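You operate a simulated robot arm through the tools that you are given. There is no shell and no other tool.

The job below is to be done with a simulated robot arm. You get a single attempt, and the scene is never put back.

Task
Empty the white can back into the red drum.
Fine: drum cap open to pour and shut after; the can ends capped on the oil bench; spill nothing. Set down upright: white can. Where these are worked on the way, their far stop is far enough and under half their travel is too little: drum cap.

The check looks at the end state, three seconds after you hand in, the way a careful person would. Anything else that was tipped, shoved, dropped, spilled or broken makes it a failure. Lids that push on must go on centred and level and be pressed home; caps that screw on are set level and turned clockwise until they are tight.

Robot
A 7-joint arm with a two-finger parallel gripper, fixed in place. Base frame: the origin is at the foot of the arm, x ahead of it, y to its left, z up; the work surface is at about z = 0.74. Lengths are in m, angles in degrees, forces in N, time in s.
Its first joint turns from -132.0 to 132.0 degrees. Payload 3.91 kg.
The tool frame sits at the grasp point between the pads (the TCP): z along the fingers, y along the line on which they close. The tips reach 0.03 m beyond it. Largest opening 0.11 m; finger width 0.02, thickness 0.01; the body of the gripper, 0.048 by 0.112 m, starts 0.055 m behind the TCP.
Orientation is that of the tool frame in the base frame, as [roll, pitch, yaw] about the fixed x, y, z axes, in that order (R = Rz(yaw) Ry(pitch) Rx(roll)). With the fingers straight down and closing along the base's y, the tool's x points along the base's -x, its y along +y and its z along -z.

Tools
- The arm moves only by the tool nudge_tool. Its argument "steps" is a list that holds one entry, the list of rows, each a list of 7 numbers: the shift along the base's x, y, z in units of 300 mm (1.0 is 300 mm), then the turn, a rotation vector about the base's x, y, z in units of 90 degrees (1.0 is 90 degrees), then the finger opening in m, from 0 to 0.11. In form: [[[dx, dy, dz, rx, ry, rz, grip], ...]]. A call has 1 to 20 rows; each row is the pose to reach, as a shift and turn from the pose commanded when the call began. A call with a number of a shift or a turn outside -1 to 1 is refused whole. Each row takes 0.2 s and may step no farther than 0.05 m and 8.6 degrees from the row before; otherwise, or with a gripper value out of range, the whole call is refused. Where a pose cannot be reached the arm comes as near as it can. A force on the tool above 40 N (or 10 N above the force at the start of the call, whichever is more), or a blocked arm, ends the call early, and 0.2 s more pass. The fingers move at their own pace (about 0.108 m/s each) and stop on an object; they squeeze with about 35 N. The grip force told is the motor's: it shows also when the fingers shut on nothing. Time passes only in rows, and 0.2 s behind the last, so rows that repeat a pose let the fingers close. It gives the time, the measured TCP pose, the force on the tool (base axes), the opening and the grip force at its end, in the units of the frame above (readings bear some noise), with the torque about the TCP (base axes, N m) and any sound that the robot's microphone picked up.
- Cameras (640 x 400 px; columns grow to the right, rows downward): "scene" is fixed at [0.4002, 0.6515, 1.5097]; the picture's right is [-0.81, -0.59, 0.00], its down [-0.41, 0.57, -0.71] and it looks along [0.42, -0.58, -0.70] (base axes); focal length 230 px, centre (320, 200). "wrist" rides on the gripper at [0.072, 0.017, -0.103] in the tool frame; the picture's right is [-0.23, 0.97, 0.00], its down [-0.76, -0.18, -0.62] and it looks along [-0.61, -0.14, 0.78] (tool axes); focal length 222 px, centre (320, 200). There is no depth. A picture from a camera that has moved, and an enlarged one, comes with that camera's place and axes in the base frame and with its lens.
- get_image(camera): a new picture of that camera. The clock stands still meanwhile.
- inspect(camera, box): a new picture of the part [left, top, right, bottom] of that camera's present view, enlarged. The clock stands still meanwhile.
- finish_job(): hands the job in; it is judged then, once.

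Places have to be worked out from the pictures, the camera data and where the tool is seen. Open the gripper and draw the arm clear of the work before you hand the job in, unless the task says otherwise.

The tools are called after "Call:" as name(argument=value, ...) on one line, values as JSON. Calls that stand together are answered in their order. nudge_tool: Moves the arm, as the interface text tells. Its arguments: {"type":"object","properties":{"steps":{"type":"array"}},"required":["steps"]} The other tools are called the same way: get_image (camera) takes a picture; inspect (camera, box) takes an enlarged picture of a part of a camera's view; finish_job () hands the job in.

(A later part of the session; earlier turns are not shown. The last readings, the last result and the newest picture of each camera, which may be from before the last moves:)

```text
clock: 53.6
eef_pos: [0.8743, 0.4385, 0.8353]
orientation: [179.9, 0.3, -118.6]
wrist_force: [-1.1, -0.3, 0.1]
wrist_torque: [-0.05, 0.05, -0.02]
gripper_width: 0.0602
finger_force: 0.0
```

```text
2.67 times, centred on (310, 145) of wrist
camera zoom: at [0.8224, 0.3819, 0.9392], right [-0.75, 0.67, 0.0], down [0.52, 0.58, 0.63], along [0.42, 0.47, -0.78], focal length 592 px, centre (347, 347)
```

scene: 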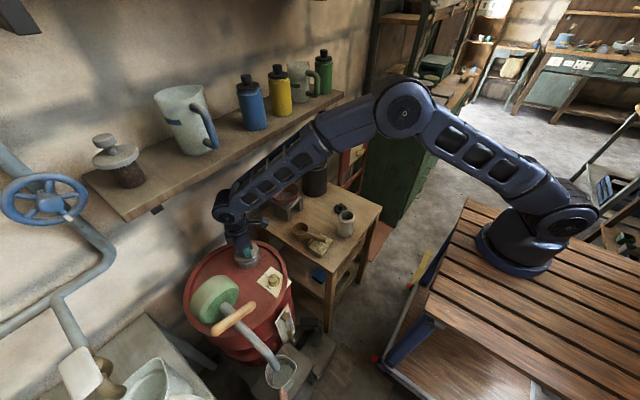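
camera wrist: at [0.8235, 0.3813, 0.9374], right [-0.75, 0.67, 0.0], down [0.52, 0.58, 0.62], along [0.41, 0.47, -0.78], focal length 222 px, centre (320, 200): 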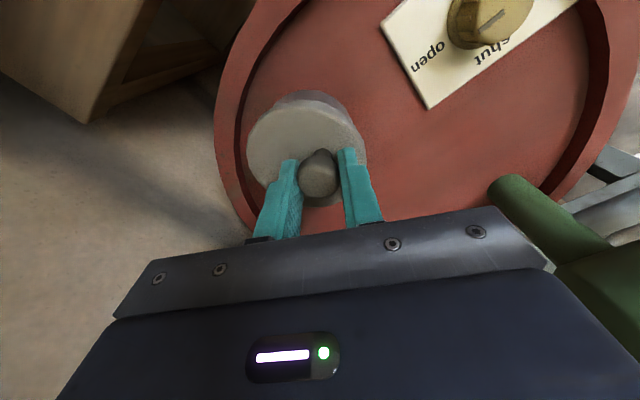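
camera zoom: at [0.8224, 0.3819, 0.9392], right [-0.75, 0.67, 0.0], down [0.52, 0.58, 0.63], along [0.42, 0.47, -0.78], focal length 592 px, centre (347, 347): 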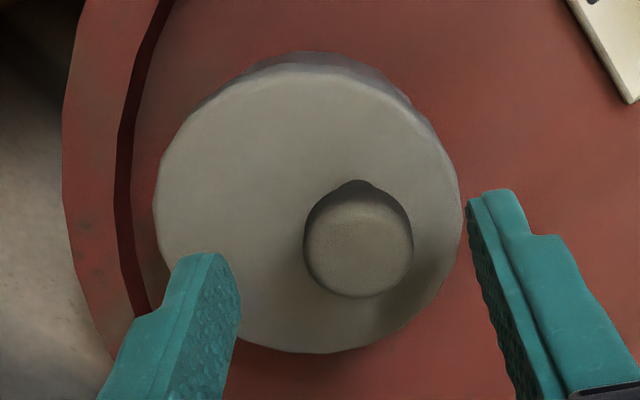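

On release the lid fell shut, so it behaves like a hinged flap that closes itself, hinge on the far (+x) side; my straight-up pulls fought its arc. I turn the gripper back so that the fingers close along the hinge axis (y) and re-centre on the knob.

Call:
nudge_tool(steps=[[[-0.001, -0.002, 0, 0, 0, -0.09, 0.06], [-0.002, -0.004, 0, 0, 0, -0.18, 0.06], [-0.003, -0.006, 0, 0, 0, -0.27, 0.06], [-0.004, -0.008, 0, 0, 0, -0.36, 0.06], [-0.005, -0.01, 0, 0, 0, -0.45, 0.06], [-0.005, -0.01, 0, 0, 0, -0.54, 0.06], [-0.005, -0.01, -0.02, 0, 0, -0.63, 0.06], [-0.005, -0.01, -0.045, 0, 0, -0.68, 0.06]]])

Call:
inspect(camera="wrist", box=[240, 90, 400, 210])

Call:
inspect(camera="scene", box=[230, 240, 270, 270])

```text
clock: 55.5
eef_pos: [0.8729, 0.4346, 0.8227]
orientation: [180.0, 0.2, -179.9]
wrist_force: [-0.1, 0.2, -0.1]
wrist_torque: [0.0, 0.0, 0.0]
gripper_width: 0.0601
finger_force: 0.1
```

```text
3.33 times, centred on (320, 150) of wrist
camera zoom: at [0.7979, 0.4513, 0.9256], right [0.23, 0.97, 0.0], down [0.76, -0.18, 0.63], along [0.61, -0.14, -0.78], focal length 740 px, centre (320, 367)
```

zoom: 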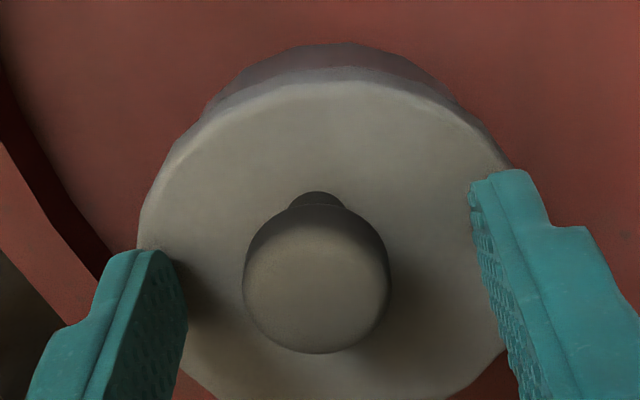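

```text
13.33 times, centred on (250, 255) of scene
camera zoom: at [0.4002, 0.6515, 1.5097], right [-0.81, -0.59, 0.0], down [-0.41, 0.57, -0.71], along [0.42, -0.58, -0.7], focal length 3066 px, centre (1253, -533)
```

zoom: 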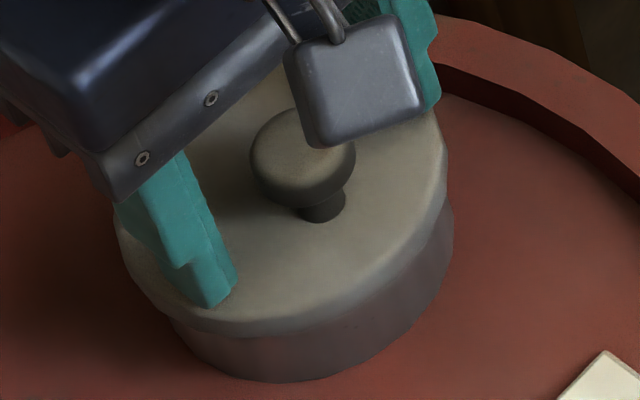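

Centred. I close on the knob again and this time follow the expected arc (up and away, hinge at +x) for about 10°.

Call:
nudge_tool(steps=[[[0, 0.003, -0.006, 0, 0, 0, 0.04], [0, 0.003, -0.006, 0, 0, 0, 0.0], [0, 0.003, -0.006, 0, 0, 0, 0.0], [0, 0.003, -0.006, 0, 0, 0, 0.0]]])

Call:
nudge_tool(steps=[[[0.0038, 0, 0.0062, 0, 0, 0, 0.0], [0.0077, 0, 0.0123, 0, 0, 0, 0.0], [0.012, 0, 0.018, 0, 0, 0, 0.0], [0.0163, 0, 0.0237, 0, 0, 0, 0.0]]])

Call:
inspect(camera="scene", box=[230, 240, 270, 270])

Call:
inspect(camera="wrist", box=[240, 90, 400, 210])

```text
clock: 56.5
eef_pos: [0.873, 0.435, 0.8203]
orientation: [179.9, 0.2, -179.9]
wrist_force: [0.8, -5.6, 5.8]
wrist_torque: [-0.14, -0.16, 0.0]
gripper_width: 0.0252
finger_force: 44.7
```

```text
clock: 57.5
eef_pos: [0.8751, 0.4361, 0.8272]
orientation: [-180.0, 0.1, -179.9]
wrist_force: [-23.6, -14.4, -5.5]
wrist_torque: [-0.15, 1.36, 0.06]
gripper_width: 0.0251
finger_force: 45.3
```

```text
13.33 times, centred on (250, 255) of scene
camera zoom: at [0.4002, 0.6515, 1.5097], right [-0.81, -0.59, 0.0], down [-0.41, 0.57, -0.71], along [0.42, -0.58, -0.7], focal length 3066 px, centre (1253, -533)
```

zoom: 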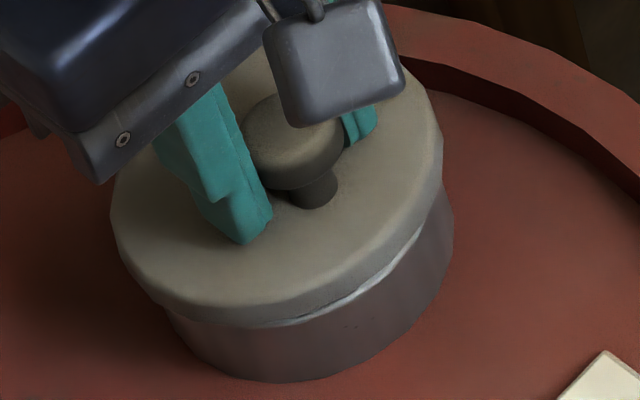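

```text
3.33 times, centred on (320, 150) of wrist
camera zoom: at [0.8023, 0.4518, 0.9307], right [0.22, 0.97, 0.0], down [0.76, -0.18, 0.62], along [0.61, -0.14, -0.78], focal length 740 px, centre (320, 367)
```

zoom: 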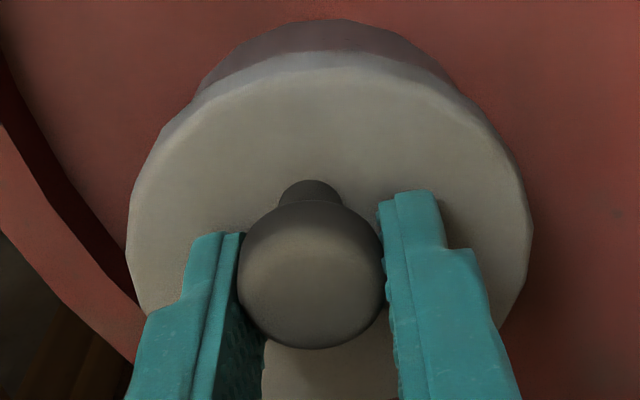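

With this path the vertical force is only 5 N but I overshot sideways by about 1.5 mm, so the knob's path is nearly straight up. I correct the sideways offset and lift on vertically.

Call:
nudge_tool(steps=[[[-0.005, -0.003, 0.003, 0, 0, 0, 0.0], [-0.005, -0.003, 0.01, 0, 0, 0, 0.0], [-0.005, -0.003, 0.017, 0, 0, 0, 0.0]]])

Call:
inspect(camera="scene", box=[230, 240, 270, 270])

```text
clock: 58.2
eef_pos: [0.8785, 0.4348, 0.8312]
orientation: [179.8, 0.3, -179.8]
wrist_force: [26.8, 11.5, -25.9]
wrist_torque: [0.09, 0.17, -0.14]
gripper_width: 0.0248
finger_force: 45.0
```

```text
13.33 times, centred on (250, 255) of scene
camera zoom: at [0.4002, 0.6515, 1.5097], right [-0.81, -0.59, 0.0], down [-0.41, 0.57, -0.71], along [0.42, -0.58, -0.7], focal length 3066 px, centre (1253, -533)
```

zoom: 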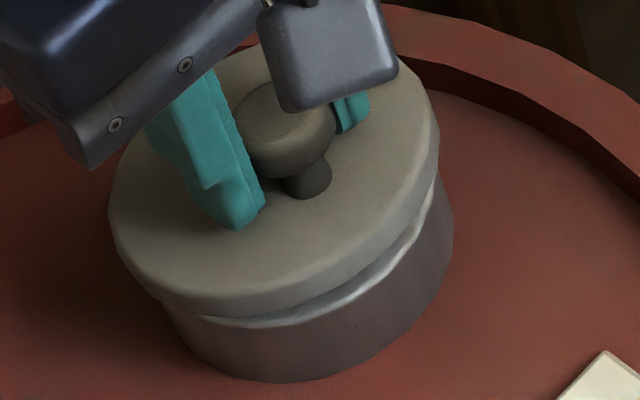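

The lid opens smoothly on an arc whose hinge lies radially outward from the robot (≈27°), and it is not locked. I lower it back gently, let go of the knob and back out, because a push from beneath its lip will be needed to swing it fully open.

Call:
nudge_tool(steps=[[[0.003, 0.001, -0.014, 0, 0, 0, 0.0], [-0.004, 0.002, -0.028, 0, 0, 0, 0.0], [-0.011, 0.003, -0.04, 0, 0, 0, 0.0], [-0.011, 0.003, -0.04, 0, 0, 0, 0.05], [-0.011, 0.003, -0.04, 0, 0, 0, 0.06]]])

Call:
inspect(camera="scene", box=[230, 240, 270, 270])

```text
clock: 59.5
eef_pos: [0.8713, 0.4342, 0.8204]
orientation: [-180.0, 0.0, -179.9]
wrist_force: [-0.3, 0.1, 0.0]
wrist_torque: [-0.01, 0.0, 0.03]
gripper_width: 0.0599
finger_force: 0.0
```

```text
13.33 times, centred on (250, 255) of scene
camera zoom: at [0.4002, 0.6515, 1.5097], right [-0.81, -0.59, 0.0], down [-0.41, 0.57, -0.71], along [0.42, -0.58, -0.7], focal length 3066 px, centre (1253, -533)
```

zoom: 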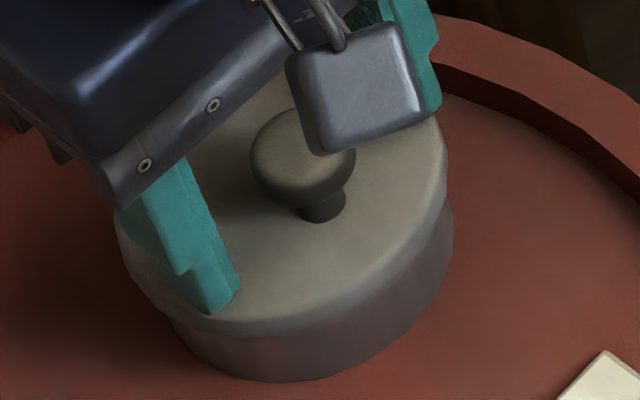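

The lid is shut again and the gripper free. I back out to a clear spot and turn the tool 26.5° so that it faces the hinge direction.

Call:
nudge_tool(steps=[[[-0.12, 0, 0.01, 0, 0, 0, 0.07], [-0.24, -0.03, 0.06, 0, 0, 0.08, 0.06], [-0.33, -0.09, 0.14, 0, 0, 0.16, 0.04], [-0.35, -0.13, 0.2, 0, 0, 0.24, 0.02], [-0.36, -0.16, 0.25, 0, 0, 0.294, 0.0], [-0.36, -0.16, 0.25, 0, 0, 0.294, 0.0]]])

```text
clock: 60.9
eef_pos: [0.7634, 0.3858, 0.8957]
orientation: [179.9, 0.2, -153.4]
wrist_force: [-0.2, 0.1, 0.7]
wrist_torque: [0.01, 0.0, 0.03]
gripper_width: 0.0
finger_force: 34.7
```

Now I tilt the tool 45° outward about the tangential axis, at this clear height.

Call:
nudge_tool(steps=[[[0, 0, 0.01, 0.037, -0.0745, 0, 0.0], [0, 0, 0.02, 0.0743, -0.149, 0, 0.0], [0, 0, 0.03, 0.1115, -0.2238, 0, 0.0], [0, 0, 0.03, 0.1487, -0.2983, 0, 0.0], [0, 0, 0.03, 0.1858, -0.3729, 0, 0.0], [0, 0, 0.03, 0.223, -0.4475, 0, 0.0]]])

Call:
get_image(camera="scene")

Call:
get_image(camera="wrist")

```text
clock: 62.2
eef_pos: [0.7645, 0.3862, 0.9061]
orientation: [180.0, 45.3, -153.4]
wrist_force: [-0.2, -0.3, 1.0]
wrist_torque: [0.0, 0.03, 0.02]
gripper_width: 0.0002
finger_force: 35.2
```

```text
taken
```

scene: 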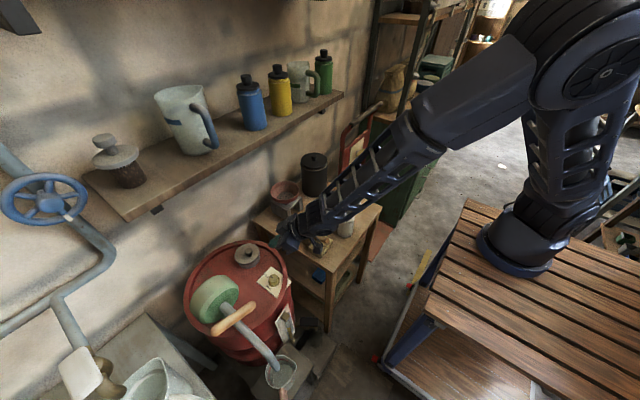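

```text
taken
camera wrist: at [0.6445, 0.346, 0.9264], right [-0.29, 0.94, 0.16], down [0.16, -0.12, 0.98], along [0.94, 0.31, -0.12], focal length 222 px, centre (320, 200)
```

wrist: 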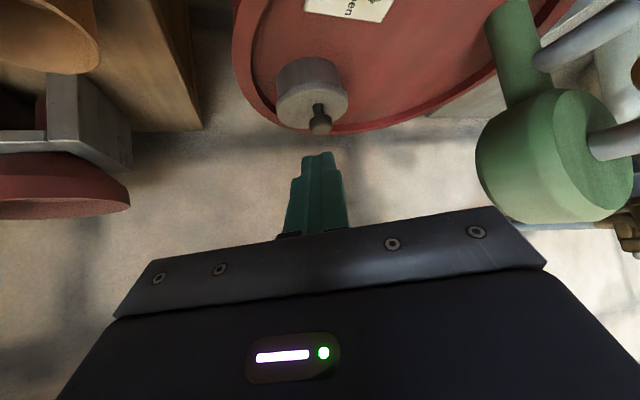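

The posture is good with the elbow high, and I have a clean side view of the lid. I zoom to measure its lip height and edge.

Call:
inspect(camera="wrist", box=[250, 40, 380, 160])

Call:
inspect(camera="scene", box=[230, 180, 390, 290])

```text
3.33 times, centred on (315, 100) of wrist
camera zoom: at [0.6445, 0.346, 0.9264], right [-0.29, 0.94, 0.16], down [0.16, -0.12, 0.98], along [0.94, 0.31, -0.12], focal length 740 px, centre (337, 533)
```

zoom: 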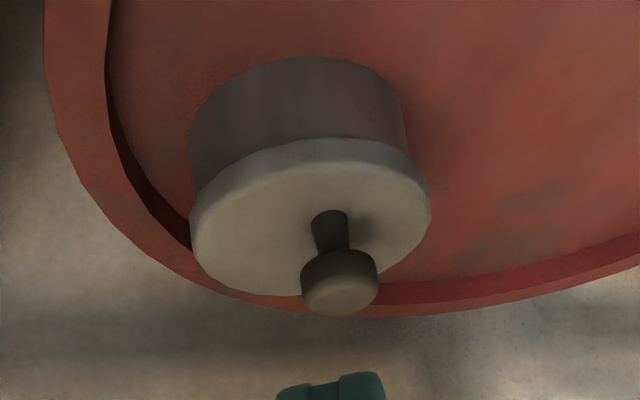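

```text
3.64 times, centred on (310, 235) of scene
camera zoom: at [0.4002, 0.6515, 1.5097], right [-0.81, -0.59, 0.0], down [-0.41, 0.57, -0.71], along [0.42, -0.58, -0.7], focal length 836 px, centre (356, 73)
```

zoom: 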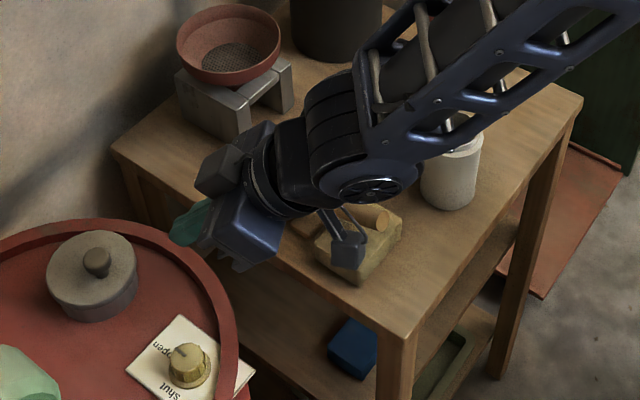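

The lip's underside is near z≈0.778 and its near edge at r≈0.932 from the base. I bring the closed fingertips down to just in front of the neck, below lip level.

Call:
nudge_tool(steps=[[[0.02, 0.004, -0.12, 0, 0, 0, 0.0], [0.04, 0.009, -0.24, 0, 0, 0, 0.0], [0.062, 0.0137, -0.33, 0, 0, 0, 0.0], [0.062, 0.0137, -0.38, 0, 0, 0, 0.0], [0.062, 0.0137, -0.397, 0, 0, 0, 0.0]]])

Call:
get_image(camera="wrist")

Call:
inspect(camera="scene", box=[220, 220, 300, 290])

```text
clock: 63.5
eef_pos: [0.7831, 0.3928, 0.7856]
orientation: [180.0, 45.2, -153.5]
wrist_force: [0.3, 1.1, -0.2]
wrist_torque: [-0.01, -0.02, -0.02]
gripper_width: 0.0001
finger_force: 35.5
```

```text
taken
camera wrist: at [0.6624, 0.351, 0.8068], right [-0.29, 0.94, 0.16], down [0.16, -0.12, 0.98], along [0.94, 0.31, -0.12], focal length 222 px, centre (320, 200)
```

wrist: 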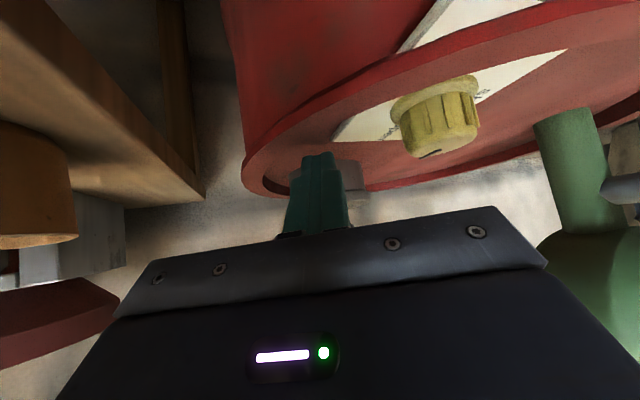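

```text
5.71 times, centred on (260, 255) of scene
camera zoom: at [0.4002, 0.6515, 1.5097], right [-0.81, -0.59, 0.0], down [-0.41, 0.57, -0.71], along [0.42, -0.58, -0.7], focal length 1314 px, centre (663, -114)
```

zoom: 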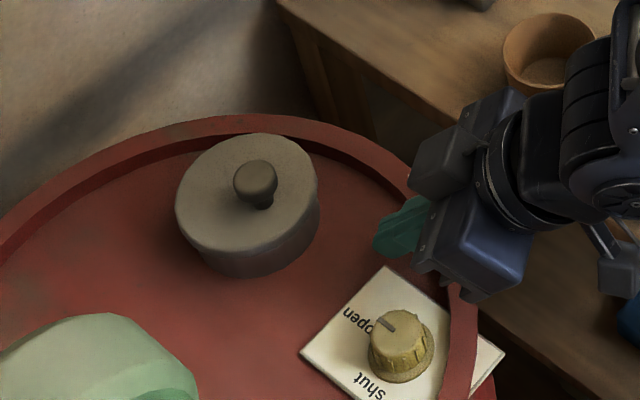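

The tips are inside the rim, in line with the lid. I slide outward about 31 mm so the tip corner goes under the lip.

Call:
nudge_tool(steps=[[[0.03, 0.013, 0, 0, 0, 0, 0.0], [0.06, 0.028, 0, 0, 0, 0, 0.0], [0.08, 0.038, 0, 0, 0, 0, 0.0], [0.092, 0.044, 0, 0, 0, 0, 0.0]]])

Call:
inspect(camera="scene", box=[230, 240, 280, 275])

Call:
inspect(camera="wrist", box=[250, 130, 390, 230])

```text
clock: 64.5
eef_pos: [0.8099, 0.4052, 0.7851]
orientation: [180.0, 45.1, -153.4]
wrist_force: [-0.9, 0.2, 0.1]
wrist_torque: [-0.01, -0.03, 0.04]
gripper_width: 0.0
finger_force: 35.0
```

```text
11.43 times, centred on (255, 258) of scene
camera zoom: at [0.4002, 0.6515, 1.5097], right [-0.81, -0.59, 0.0], down [-0.41, 0.57, -0.71], along [0.42, -0.58, -0.7], focal length 2628 px, centre (1063, -457)
```

zoom: 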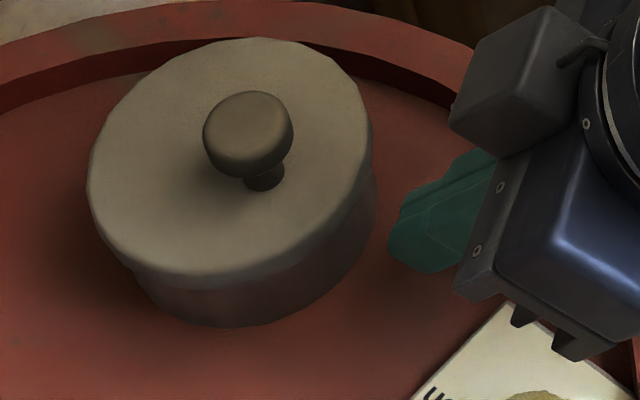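

```text
4.00 times, centred on (320, 180) of wrist
camera zoom: at [0.6899, 0.3647, 0.8071], right [-0.29, 0.94, 0.16], down [0.16, -0.12, 0.98], along [0.94, 0.31, -0.12], focal length 888 px, centre (320, 280)
```

zoom: 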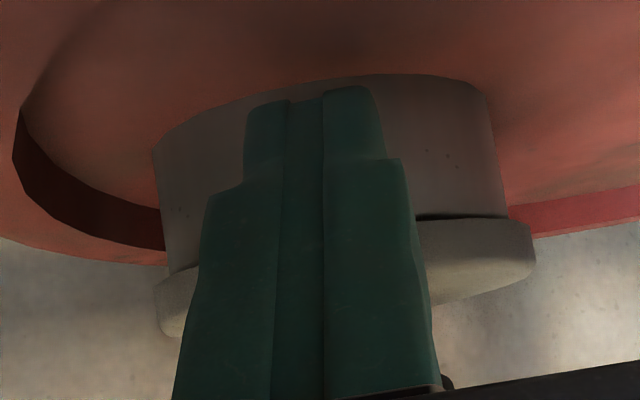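

The tip is at the lip's edge, about 1 mm short of being under it. I advance 5 mm more and check for contact.

Call:
nudge_tool(steps=[[[0.008, 0.003, 0, 0, 0, 0, 0.0], [0.015, 0.006, 0, 0, 0, 0, 0.0]]])

Call:
inspect(camera="scene", box=[230, 240, 280, 275])

Call:
inspect(camera="wrist", box=[250, 130, 390, 230])

```text
clock: 65.0
eef_pos: [0.8143, 0.4067, 0.7848]
orientation: [-179.9, 45.0, -153.3]
wrist_force: [-0.1, -0.4, 0.3]
wrist_torque: [0.0, 0.02, -0.01]
gripper_width: 0.0001
finger_force: 35.0
```

```text
11.43 times, centred on (255, 258) of scene
camera zoom: at [0.4002, 0.6515, 1.5097], right [-0.81, -0.59, 0.0], down [-0.41, 0.57, -0.71], along [0.42, -0.58, -0.7], focal length 2628 px, centre (1063, -457)
```

zoom: 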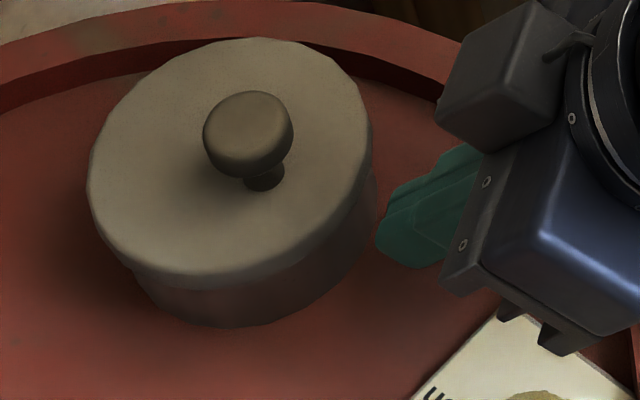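

```text
4.00 times, centred on (320, 180) of wrist
camera zoom: at [0.6944, 0.3658, 0.8072], right [-0.29, 0.94, 0.16], down [0.17, -0.12, 0.98], along [0.94, 0.31, -0.12], focal length 888 px, centre (320, 280)
```

zoom: 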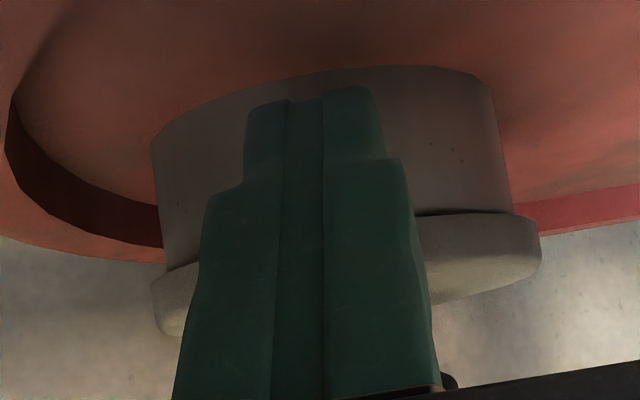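

Still no contact; I advance another 5 mm slowly until the tip meets the neck.

Call:
nudge_tool(steps=[[[0.006, 0.003, 0, 0, 0, 0, 0.0], [0.01, 0.005, 0, 0, 0, 0, 0.0], [0.015, 0.0075, 0, 0, 0, 0, 0.0]]])

Call:
inspect(camera="scene", box=[230, 240, 280, 275])

```text
clock: 65.8
eef_pos: [0.8189, 0.4094, 0.7854]
orientation: [-180.0, 45.1, -153.5]
wrist_force: [0.2, 0.8, 0.1]
wrist_torque: [0.0, -0.01, 0.01]
gripper_width: 0.0
finger_force: 35.2
```

```text
11.43 times, centred on (255, 258) of scene
camera zoom: at [0.4002, 0.6515, 1.5097], right [-0.81, -0.59, 0.0], down [-0.41, 0.57, -0.71], along [0.42, -0.58, -0.7], focal length 2628 px, centre (1063, -457)
```

zoom: 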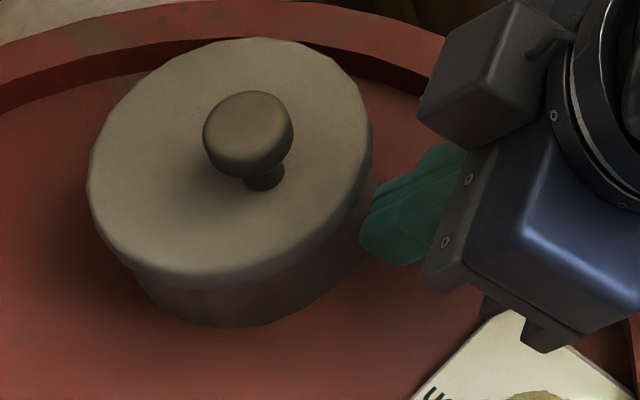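

No contact force yet although the tip should now be under the lip by my estimate. I raise gently a few millimetres and watch the lid's edge.

Call:
nudge_tool(steps=[[[0, 0, 0.008, 0, 0, 0, 0.0], [0, 0, 0.016, 0, 0, 0, 0.0], [0, 0, 0.025, 0, 0, 0, 0.0]]])

Call:
inspect(camera="scene", box=[230, 240, 280, 275])

Call:
inspect(camera="wrist", box=[250, 130, 390, 230])

```text
clock: 66.7
eef_pos: [0.8184, 0.4096, 0.7933]
orientation: [-180.0, 45.3, -153.3]
wrist_force: [-0.2, -0.2, -0.8]
wrist_torque: [0.02, 0.01, -0.01]
gripper_width: 0.0
finger_force: 35.0
```

```text
11.43 times, centred on (255, 258) of scene
camera zoom: at [0.4002, 0.6515, 1.5097], right [-0.81, -0.59, 0.0], down [-0.41, 0.57, -0.71], along [0.42, -0.58, -0.7], focal length 2628 px, centre (1063, -457)
```

zoom: 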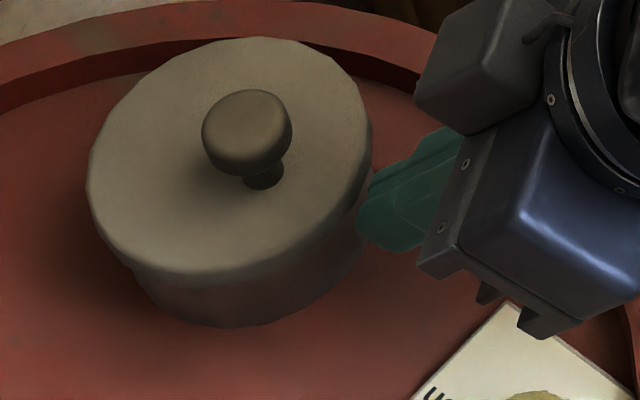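

```text
4.00 times, centred on (320, 180) of wrist
camera zoom: at [0.6989, 0.368, 0.815], right [-0.29, 0.94, 0.16], down [0.16, -0.12, 0.98], along [0.94, 0.31, -0.12], focal length 888 px, centre (320, 280)
```

zoom: 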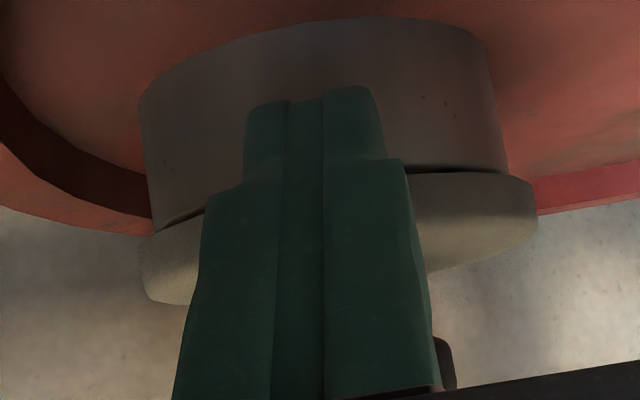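

Forces are still near zero; the knob seems to have shifted a hair. I keep raising with a little outward motion.

Call:
nudge_tool(steps=[[[0.003, 0.0015, 0.012, 0, 0, 0, 0.0], [0.006, 0.003, 0.024, 0, 0, 0, 0.0], [0.009, 0.0045, 0.036, 0, 0, 0, 0.0]]])

Call:
inspect(camera="scene", box=[230, 240, 280, 275])

Call:
inspect(camera="wrist", box=[250, 130, 390, 230])

```text
clock: 67.5
eef_pos: [0.8217, 0.4093, 0.8034]
orientation: [-179.9, 45.1, -153.3]
wrist_force: [-0.1, -0.4, -0.4]
wrist_torque: [0.01, -0.01, 0.01]
gripper_width: 0.0003
finger_force: 35.0
```

```text
11.43 times, centred on (255, 258) of scene
camera zoom: at [0.4002, 0.6515, 1.5097], right [-0.81, -0.59, 0.0], down [-0.41, 0.57, -0.71], along [0.42, -0.58, -0.7], focal length 2628 px, centre (1063, -457)
```

zoom: 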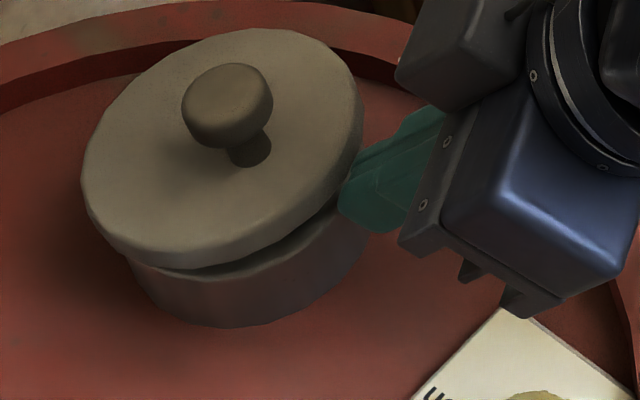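

```text
4.00 times, centred on (320, 180) of wrist
camera zoom: at [0.7022, 0.3694, 0.8254], right [-0.29, 0.94, 0.16], down [0.16, -0.12, 0.98], along [0.94, 0.31, -0.12], focal length 888 px, centre (320, 280)
```

zoom: 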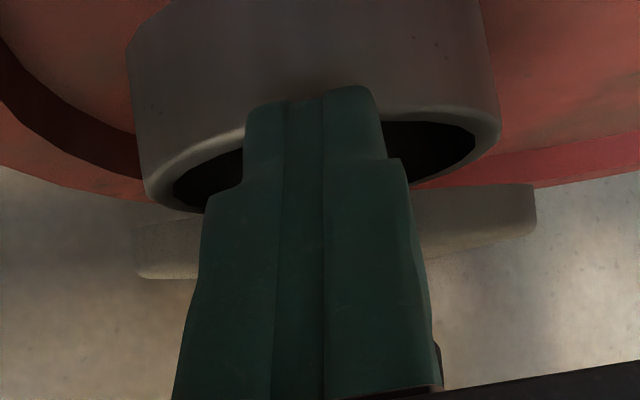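

The fingertip lifts the lid with almost no force, and the neck's opening is now visible beneath it. I keep raising and moving outward along the lid's arc to about 40°.

Call:
nudge_tool(steps=[[[0.003, 0.0015, 0.023, 0, 0, 0, 0.0], [0.006, 0.003, 0.0453, 0, 0, 0, 0.0], [0.0127, 0.0064, 0.068, 0, 0, 0, 0.0], [0.0194, 0.0097, 0.0903, 0, 0, 0, 0.0], [0.0306, 0.0152, 0.111, 0, 0, 0, 0.0], [0.0418, 0.0208, 0.132, 0, 0, 0, 0.0]]])

Call:
inspect(camera="scene", box=[220, 230, 290, 280])

Call:
get_image(camera="wrist")

```text
clock: 68.8
eef_pos: [0.8345, 0.4158, 0.8427]
orientation: [179.9, 45.1, -153.4]
wrist_force: [-0.3, -0.6, 0.1]
wrist_torque: [0.0, 0.01, -0.05]
gripper_width: 0.0
finger_force: 35.2
```

```text
8.00 times, centred on (255, 255) of scene
camera zoom: at [0.4002, 0.6515, 1.5097], right [-0.81, -0.59, 0.0], down [-0.41, 0.57, -0.71], along [0.42, -0.58, -0.7], focal length 1839 px, centre (840, -240)
```

zoom: 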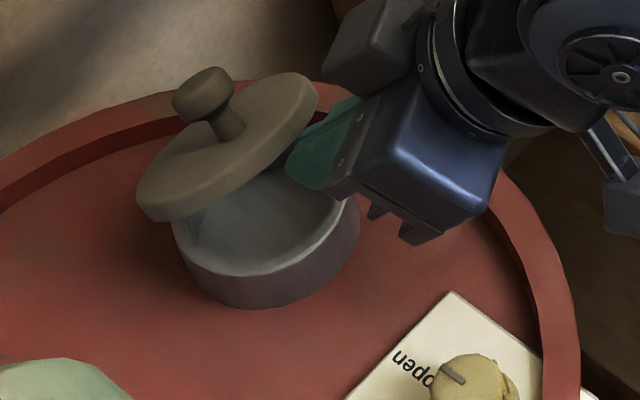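

```text
taken
camera wrist: at [0.7142, 0.3753, 0.8651], right [-0.29, 0.94, 0.16], down [0.17, -0.12, 0.98], along [0.94, 0.31, -0.12], focal length 222 px, centre (320, 200)
```

wrist: 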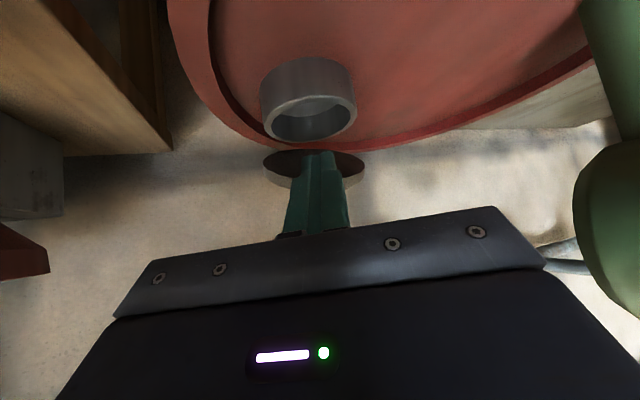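

The lid is about 40° open with the mouth of the neck clearly visible. I push on outward to bring it past vertical towards its far stop.

Call:
nudge_tool(steps=[[[0.027, 0.0134, 0.01, 0, 0, 0, 0.0], [0.0537, 0.0268, 0.0177, 0, 0, 0, 0.0], [0.0814, 0.0406, 0.0343, 0, 0, 0, 0.0], [0.1128, 0.0562, 0.0477, 0, 0, 0, 0.0]]])

Call:
inspect(camera="scene", box=[220, 220, 290, 280])

Call:
inspect(camera="wrist", box=[230, 40, 400, 200])

```text
clock: 69.8
eef_pos: [0.8682, 0.4333, 0.8582]
orientation: [-179.9, 45.3, -153.5]
wrist_force: [0.0, -0.9, 0.2]
wrist_torque: [-0.03, 0.05, -0.06]
gripper_width: 0.0
finger_force: 34.9
```

```text
6.67 times, centred on (255, 250) of scene
camera zoom: at [0.4002, 0.6515, 1.5097], right [-0.81, -0.59, 0.0], down [-0.41, 0.57, -0.71], along [0.42, -0.58, -0.7], focal length 1533 px, centre (753, -133)
```

zoom: 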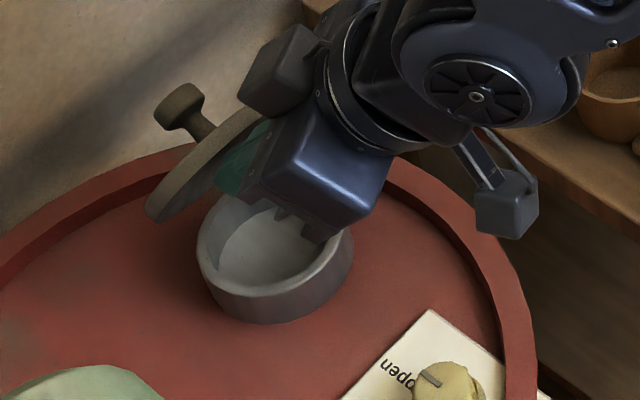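

```text
2.50 times, centred on (315, 120) of wrist
camera zoom: at [0.7482, 0.3925, 0.8798], right [-0.29, 0.94, 0.16], down [0.16, -0.12, 0.98], along [0.94, 0.31, -0.12], focal length 555 px, centre (332, 400)
```

zoom: 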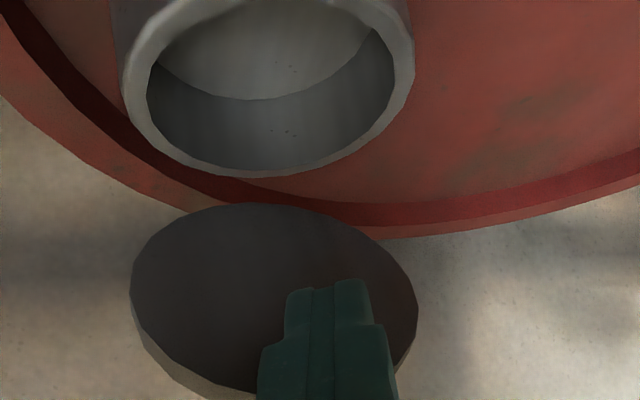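

The lid is near 75°. I push further out to take it past vertical to its stop.

Call:
nudge_tool(steps=[[[0.0328, 0.0164, 0.006, 0, 0, 0, 0.0], [0.0656, 0.0327, 0.008, 0, 0, 0, 0.0], [0.0984, 0.049, 0.006, 0, 0, 0, 0.0], [0.115, 0.057, 0.002, 0, 0, 0, 0.0]]])

Call:
inspect(camera="scene", box=[220, 220, 290, 280])

Call:
inspect(camera="wrist", box=[230, 40, 400, 200])

```text
clock: 70.8
eef_pos: [0.9026, 0.4506, 0.8579]
orientation: [-180.0, 45.2, -153.4]
wrist_force: [0.2, -0.4, -0.1]
wrist_torque: [-0.03, 0.01, 0.0]
gripper_width: 0.0002
finger_force: 35.2
```

```text
6.67 times, centred on (255, 250) of scene
camera zoom: at [0.4002, 0.6515, 1.5097], right [-0.81, -0.59, 0.0], down [-0.41, 0.57, -0.71], along [0.42, -0.58, -0.7], focal length 1533 px, centre (753, -133)
```

zoom: 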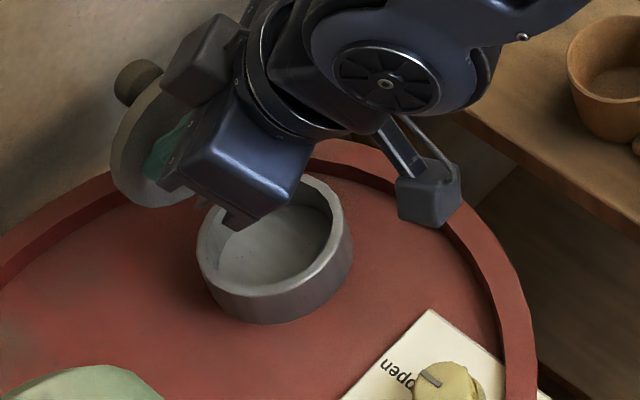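

```text
2.50 times, centred on (315, 120) of wrist
camera zoom: at [0.7827, 0.41, 0.8803], right [-0.29, 0.94, 0.16], down [0.16, -0.12, 0.98], along [0.94, 0.31, -0.12], focal length 555 px, centre (332, 400)
```

zoom: 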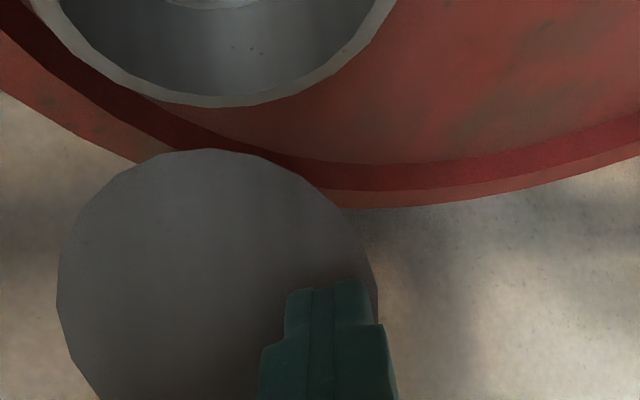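

The lid is past vertical. I draw the finger back a little to see whether the lid stays open on its own.

Call:
nudge_tool(steps=[[[-0.04, -0.02, 0.01, 0, 0, 0, 0.0], [-0.08, -0.04, 0.02, 0, 0, 0, 0.0], [-0.12, -0.06, 0.04, 0, 0, 0, 0.0]]])

Call:
inspect(camera="scene", box=[220, 220, 290, 280])

Call:
inspect(camera="wrist", box=[200, 40, 430, 200])

```text
clock: 71.7
eef_pos: [0.866, 0.4325, 0.8703]
orientation: [-180.0, 45.2, -153.4]
wrist_force: [0.2, 0.0, 0.4]
wrist_torque: [0.03, 0.02, 0.01]
gripper_width: 0.0
finger_force: 34.8
```

```text
6.67 times, centred on (255, 250) of scene
camera zoom: at [0.4002, 0.6515, 1.5097], right [-0.81, -0.59, 0.0], down [-0.41, 0.57, -0.71], along [0.42, -0.58, -0.7], focal length 1533 px, centre (753, -133)
```

zoom: 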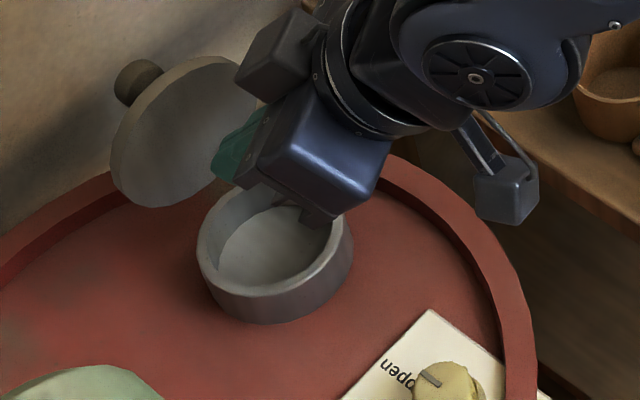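

```text
2.50 times, centred on (315, 120) of wrist
camera zoom: at [0.7468, 0.3919, 0.8923], right [-0.29, 0.94, 0.16], down [0.16, -0.12, 0.98], along [0.94, 0.31, -0.12], focal length 555 px, centre (332, 400)
```

zoom: 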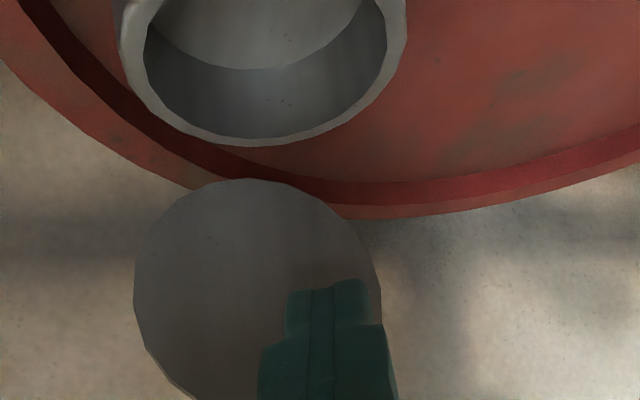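

The lid stays open by itself past vertical, so the drum is open. I draw the tool back and up from the drum before going for the can.

Call:
nudge_tool(steps=[[[-0.1, -0.05, 0.04, 0, 0, 0, 0.0], [-0.2, -0.1, 0.1, 0, 0, 0, 0.02], [-0.3, -0.15, 0.2, 0, 0, 0, 0.04], [-0.4, -0.2, 0.3, 0, 0, 0, 0.06], [-0.48, -0.25, 0.4, 0, 0, 0, 0.08]]])

Call:
get_image(camera="wrist")

Call:
get_image(camera="scene")

Call:
inspect(camera="scene", box=[200, 220, 300, 300])

```text
clock: 72.8
eef_pos: [0.7223, 0.3568, 0.99]
orientation: [180.0, 45.1, -153.4]
wrist_force: [0.3, 0.3, -0.5]
wrist_torque: [0.01, -0.01, 0.02]
gripper_width: 0.0799
finger_force: 0.1
```

```text
taken
camera wrist: at [0.6017, 0.3162, 1.0113], right [-0.29, 0.94, 0.16], down [0.17, -0.12, 0.98], along [0.94, 0.31, -0.12], focal length 222 px, centre (320, 200)
```

wrist: 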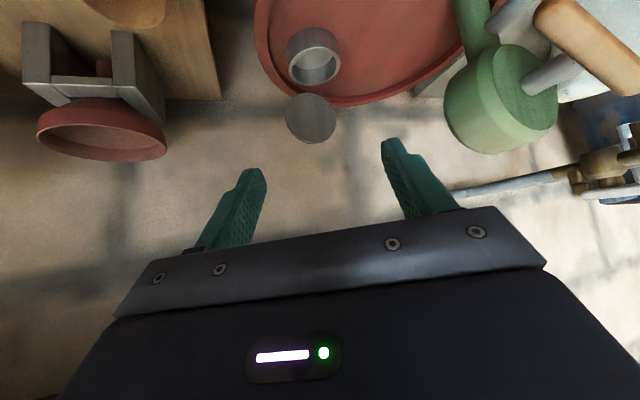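

```text
taken
```

scene: 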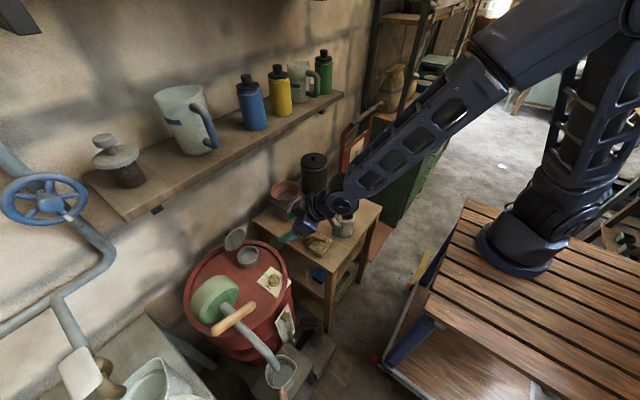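

```text
5.00 times, centred on (250, 260) of scene
camera zoom: at [0.4002, 0.6515, 1.5097], right [-0.81, -0.59, 0.0], down [-0.41, 0.57, -0.71], along [0.42, -0.58, -0.7], focal length 1150 px, centre (670, -100)
```

zoom: 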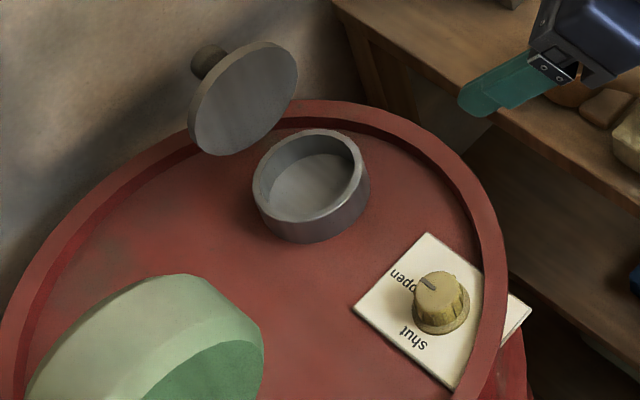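

The lid stands open behind the neck, and the mouth (about 69 mm inside) is clear. I zoom in from the wrist to fix the mouth's centre and the pump's clearance.

Call:
inspect(camera="wrist", box=[260, 10, 380, 150])

Call:
inspect(camera="wrist", box=[400, 0, 640, 170])

Call:
inspect(camera="wrist", box=[0, 0, 230, 180])

```text
2.86 times, centred on (320, 80) of wrist
camera zoom: at [0.6017, 0.3162, 1.0113], right [-0.29, 0.94, 0.16], down [0.17, -0.12, 0.98], along [0.94, 0.31, -0.12], focal length 635 px, centre (320, 543)
```

zoom: 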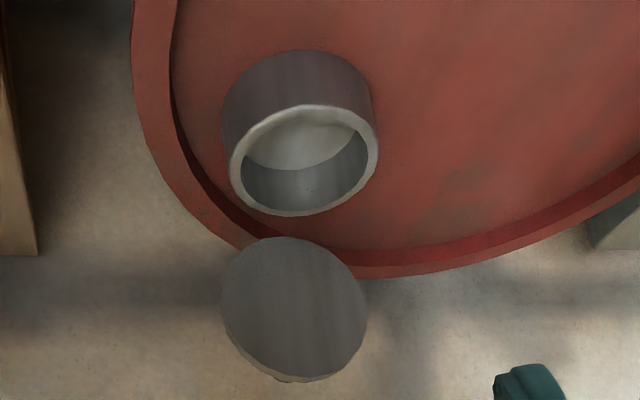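

```text
2.35 times, centred on (520, 85) of wrist
camera zoom: at [0.6017, 0.3162, 1.0113], right [-0.29, 0.94, 0.16], down [0.17, -0.12, 0.98], along [0.94, 0.31, -0.12], focal length 523 px, centre (-151, 471)
```

zoom: 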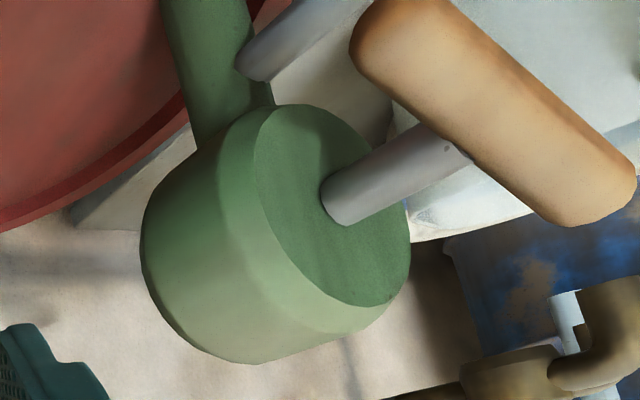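

```text
2.22 times, centred on (115, 90) of wrist
camera zoom: at [0.6017, 0.3162, 1.0113], right [-0.29, 0.94, 0.16], down [0.17, -0.12, 0.98], along [0.94, 0.31, -0.12], focal length 494 px, centre (776, 444)
```

zoom: 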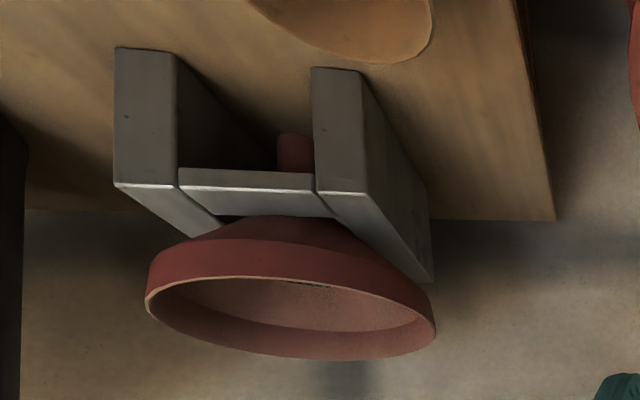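

The mouth centre is about (0.8735, 0.434), inner radius ≈33 mm; the pump body starts near y≈0.555, so I will pour from the side with the tool pointing about 30° and the can tipping towards (+x, −y). Now I swing round towards the can, turning the tool to point along +y.

Call:
nudge_tool(steps=[[[-0.0125, -0.085, 0, 0, 0, 0.088, 0.08], [-0.025, -0.17, 0, 0, 0, 0.176, 0.08], [-0.0375, -0.255, 0, 0, 0, 0.264, 0.08], [-0.05, -0.34, 0, 0, 0, 0.352, 0.08], [-0.0625, -0.425, 0, 0, 0, 0.44, 0.08], [-0.075, -0.51, 0, 0, 0, 0.528, 0.08], [-0.0875, -0.595, 0, 0, 0, 0.616, 0.08], [-0.1, -0.68, 0, 0, 0, 0.7044, 0.08]]])

Call:
get_image(camera="scene")

```text
clock: 74.8
eef_pos: [0.6757, 0.1861, 0.9903]
orientation: [-179.9, 45.3, -86.2]
wrist_force: [-0.9, -2.0, 0.5]
wrist_torque: [-0.01, -0.03, 0.0]
gripper_width: 0.0801
finger_force: 0.1
stopped in row 8: the arm was blocked; the commanded pose is now the measured one
```

```text
taken
```

scene: 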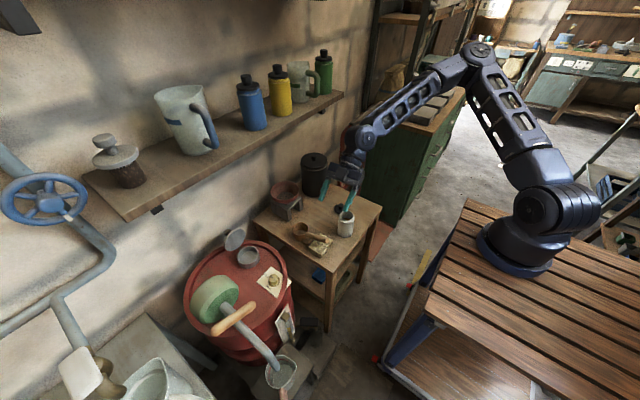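

The arm reports being blocked in the last row, with only small forces. I look closely for any contact before continuing.

Call:
inspect(camera="scene", box=[280, 90, 420, 240])

Call:
get_image(camera="wrist")

```text
2.67 times, centred on (350, 165) of scene
camera zoom: at [0.4002, 0.6515, 1.5097], right [-0.81, -0.59, 0.0], down [-0.41, 0.57, -0.71], along [0.42, -0.58, -0.7], focal length 613 px, centre (240, 293)
```

zoom: 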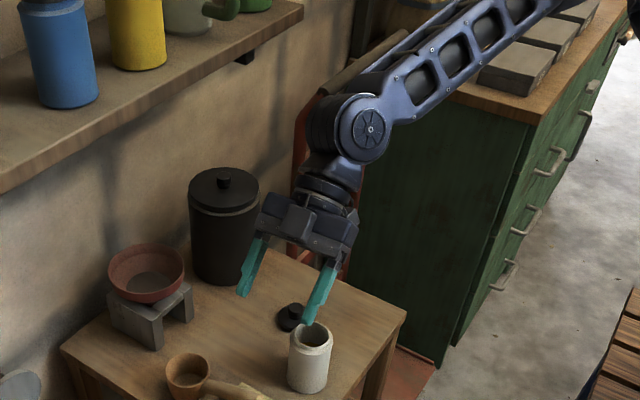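

```text
taken
camera wrist: at [0.6663, 0.0611, 1.013], right [-0.98, 0.1, 0.16], down [0.17, 0.11, 0.98], along [0.08, 0.99, -0.12], focal length 222 px, centre (320, 200)
```

wrist: 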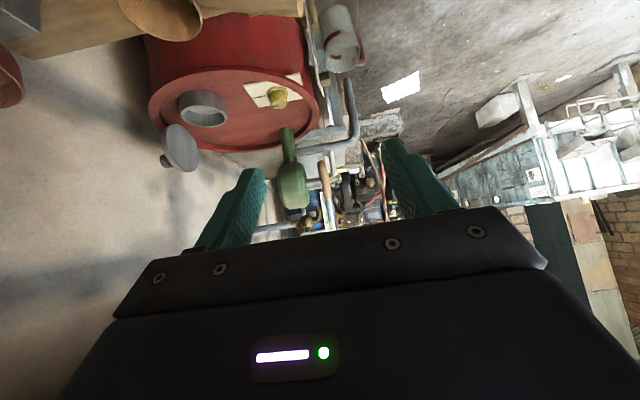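

No contact is visible; it looks like a joint limit with the tool pointing along +y. I turn back to a 60° pointing direction, which should suit the arm better, before tilting further.

Call:
nudge_tool(steps=[[[-0.01, -0.03, 0, 0, 0, -0.075, 0.08], [-0.02, -0.06, 0, 0, 0, -0.15, 0.08], [-0.03, -0.09, 0, 0, 0, -0.225, 0.08], [-0.04, -0.12, 0, 0, 0, -0.3, 0.08], [-0.05, -0.15, 0, 0, 0, -0.375, 0.08]]])

Call:
get_image(camera="scene")

```text
clock: 76.0
eef_pos: [0.6621, 0.1399, 0.9907]
orientation: [-179.9, 45.2, -120.3]
wrist_force: [0.0, -0.2, -0.4]
wrist_torque: [0.01, 0.01, 0.07]
gripper_width: 0.0801
finger_force: 0.1
```

```text
taken
```

scene: 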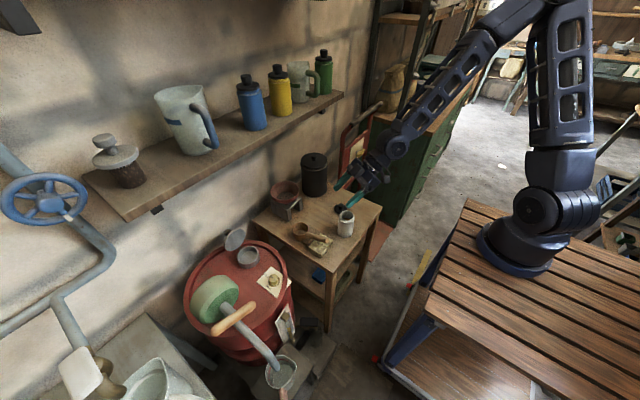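

That pose is reached cleanly. I now tilt to 70° from vertical (20° below horizontal) while drawing back to about 10 cm short of the can.

Call:
nudge_tool(steps=[[[-0.044, -0.1, -0.03, 0.0595, -0.0348, 0, 0.085], [-0.087, -0.2, -0.06, 0.119, -0.0695, 0, 0.085], [-0.13, -0.3, -0.1, 0.1785, -0.1043, 0, 0.085], [-0.174, -0.4, -0.135, 0.238, -0.139, 0, 0.085]]])

Call:
get_image(camera="scene")

Call:
get_image(camera="wrist")

```text
clock: 77.0
eef_pos: [0.6143, 0.021, 0.9498]
orientation: [-179.8, 70.0, -119.8]
wrist_force: [-0.1, 0.8, 0.3]
wrist_torque: [-0.04, -0.02, -0.04]
gripper_width: 0.0851
finger_force: 0.1
out of reach, approached as far as the arm can: row 4
```

```text
taken
```

scene: 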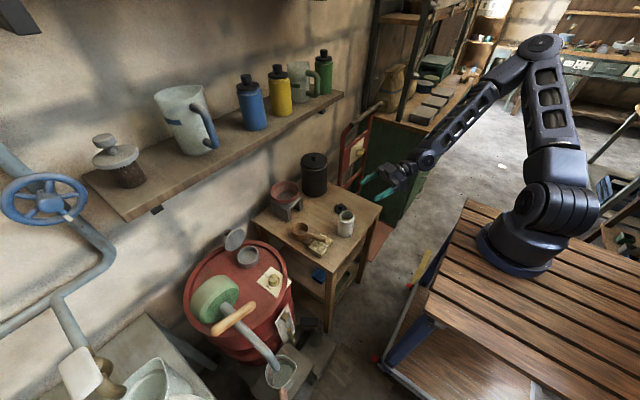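

```text
taken
camera wrist: at [0.5381, -0.0767, 0.9171], right [-0.81, 0.55, 0.21], down [-0.01, -0.37, 0.93], along [0.59, 0.75, 0.3], focal length 222 px, centre (320, 200)
```

wrist: 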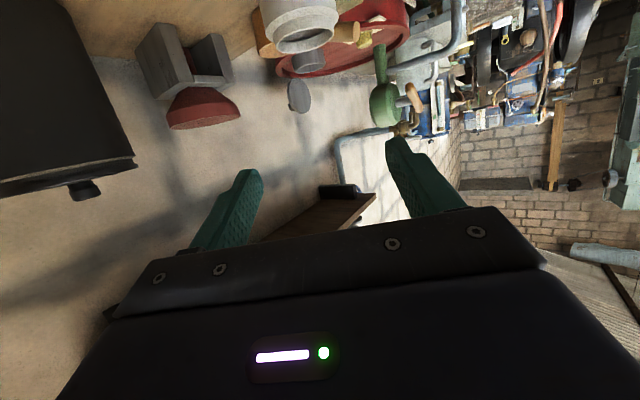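

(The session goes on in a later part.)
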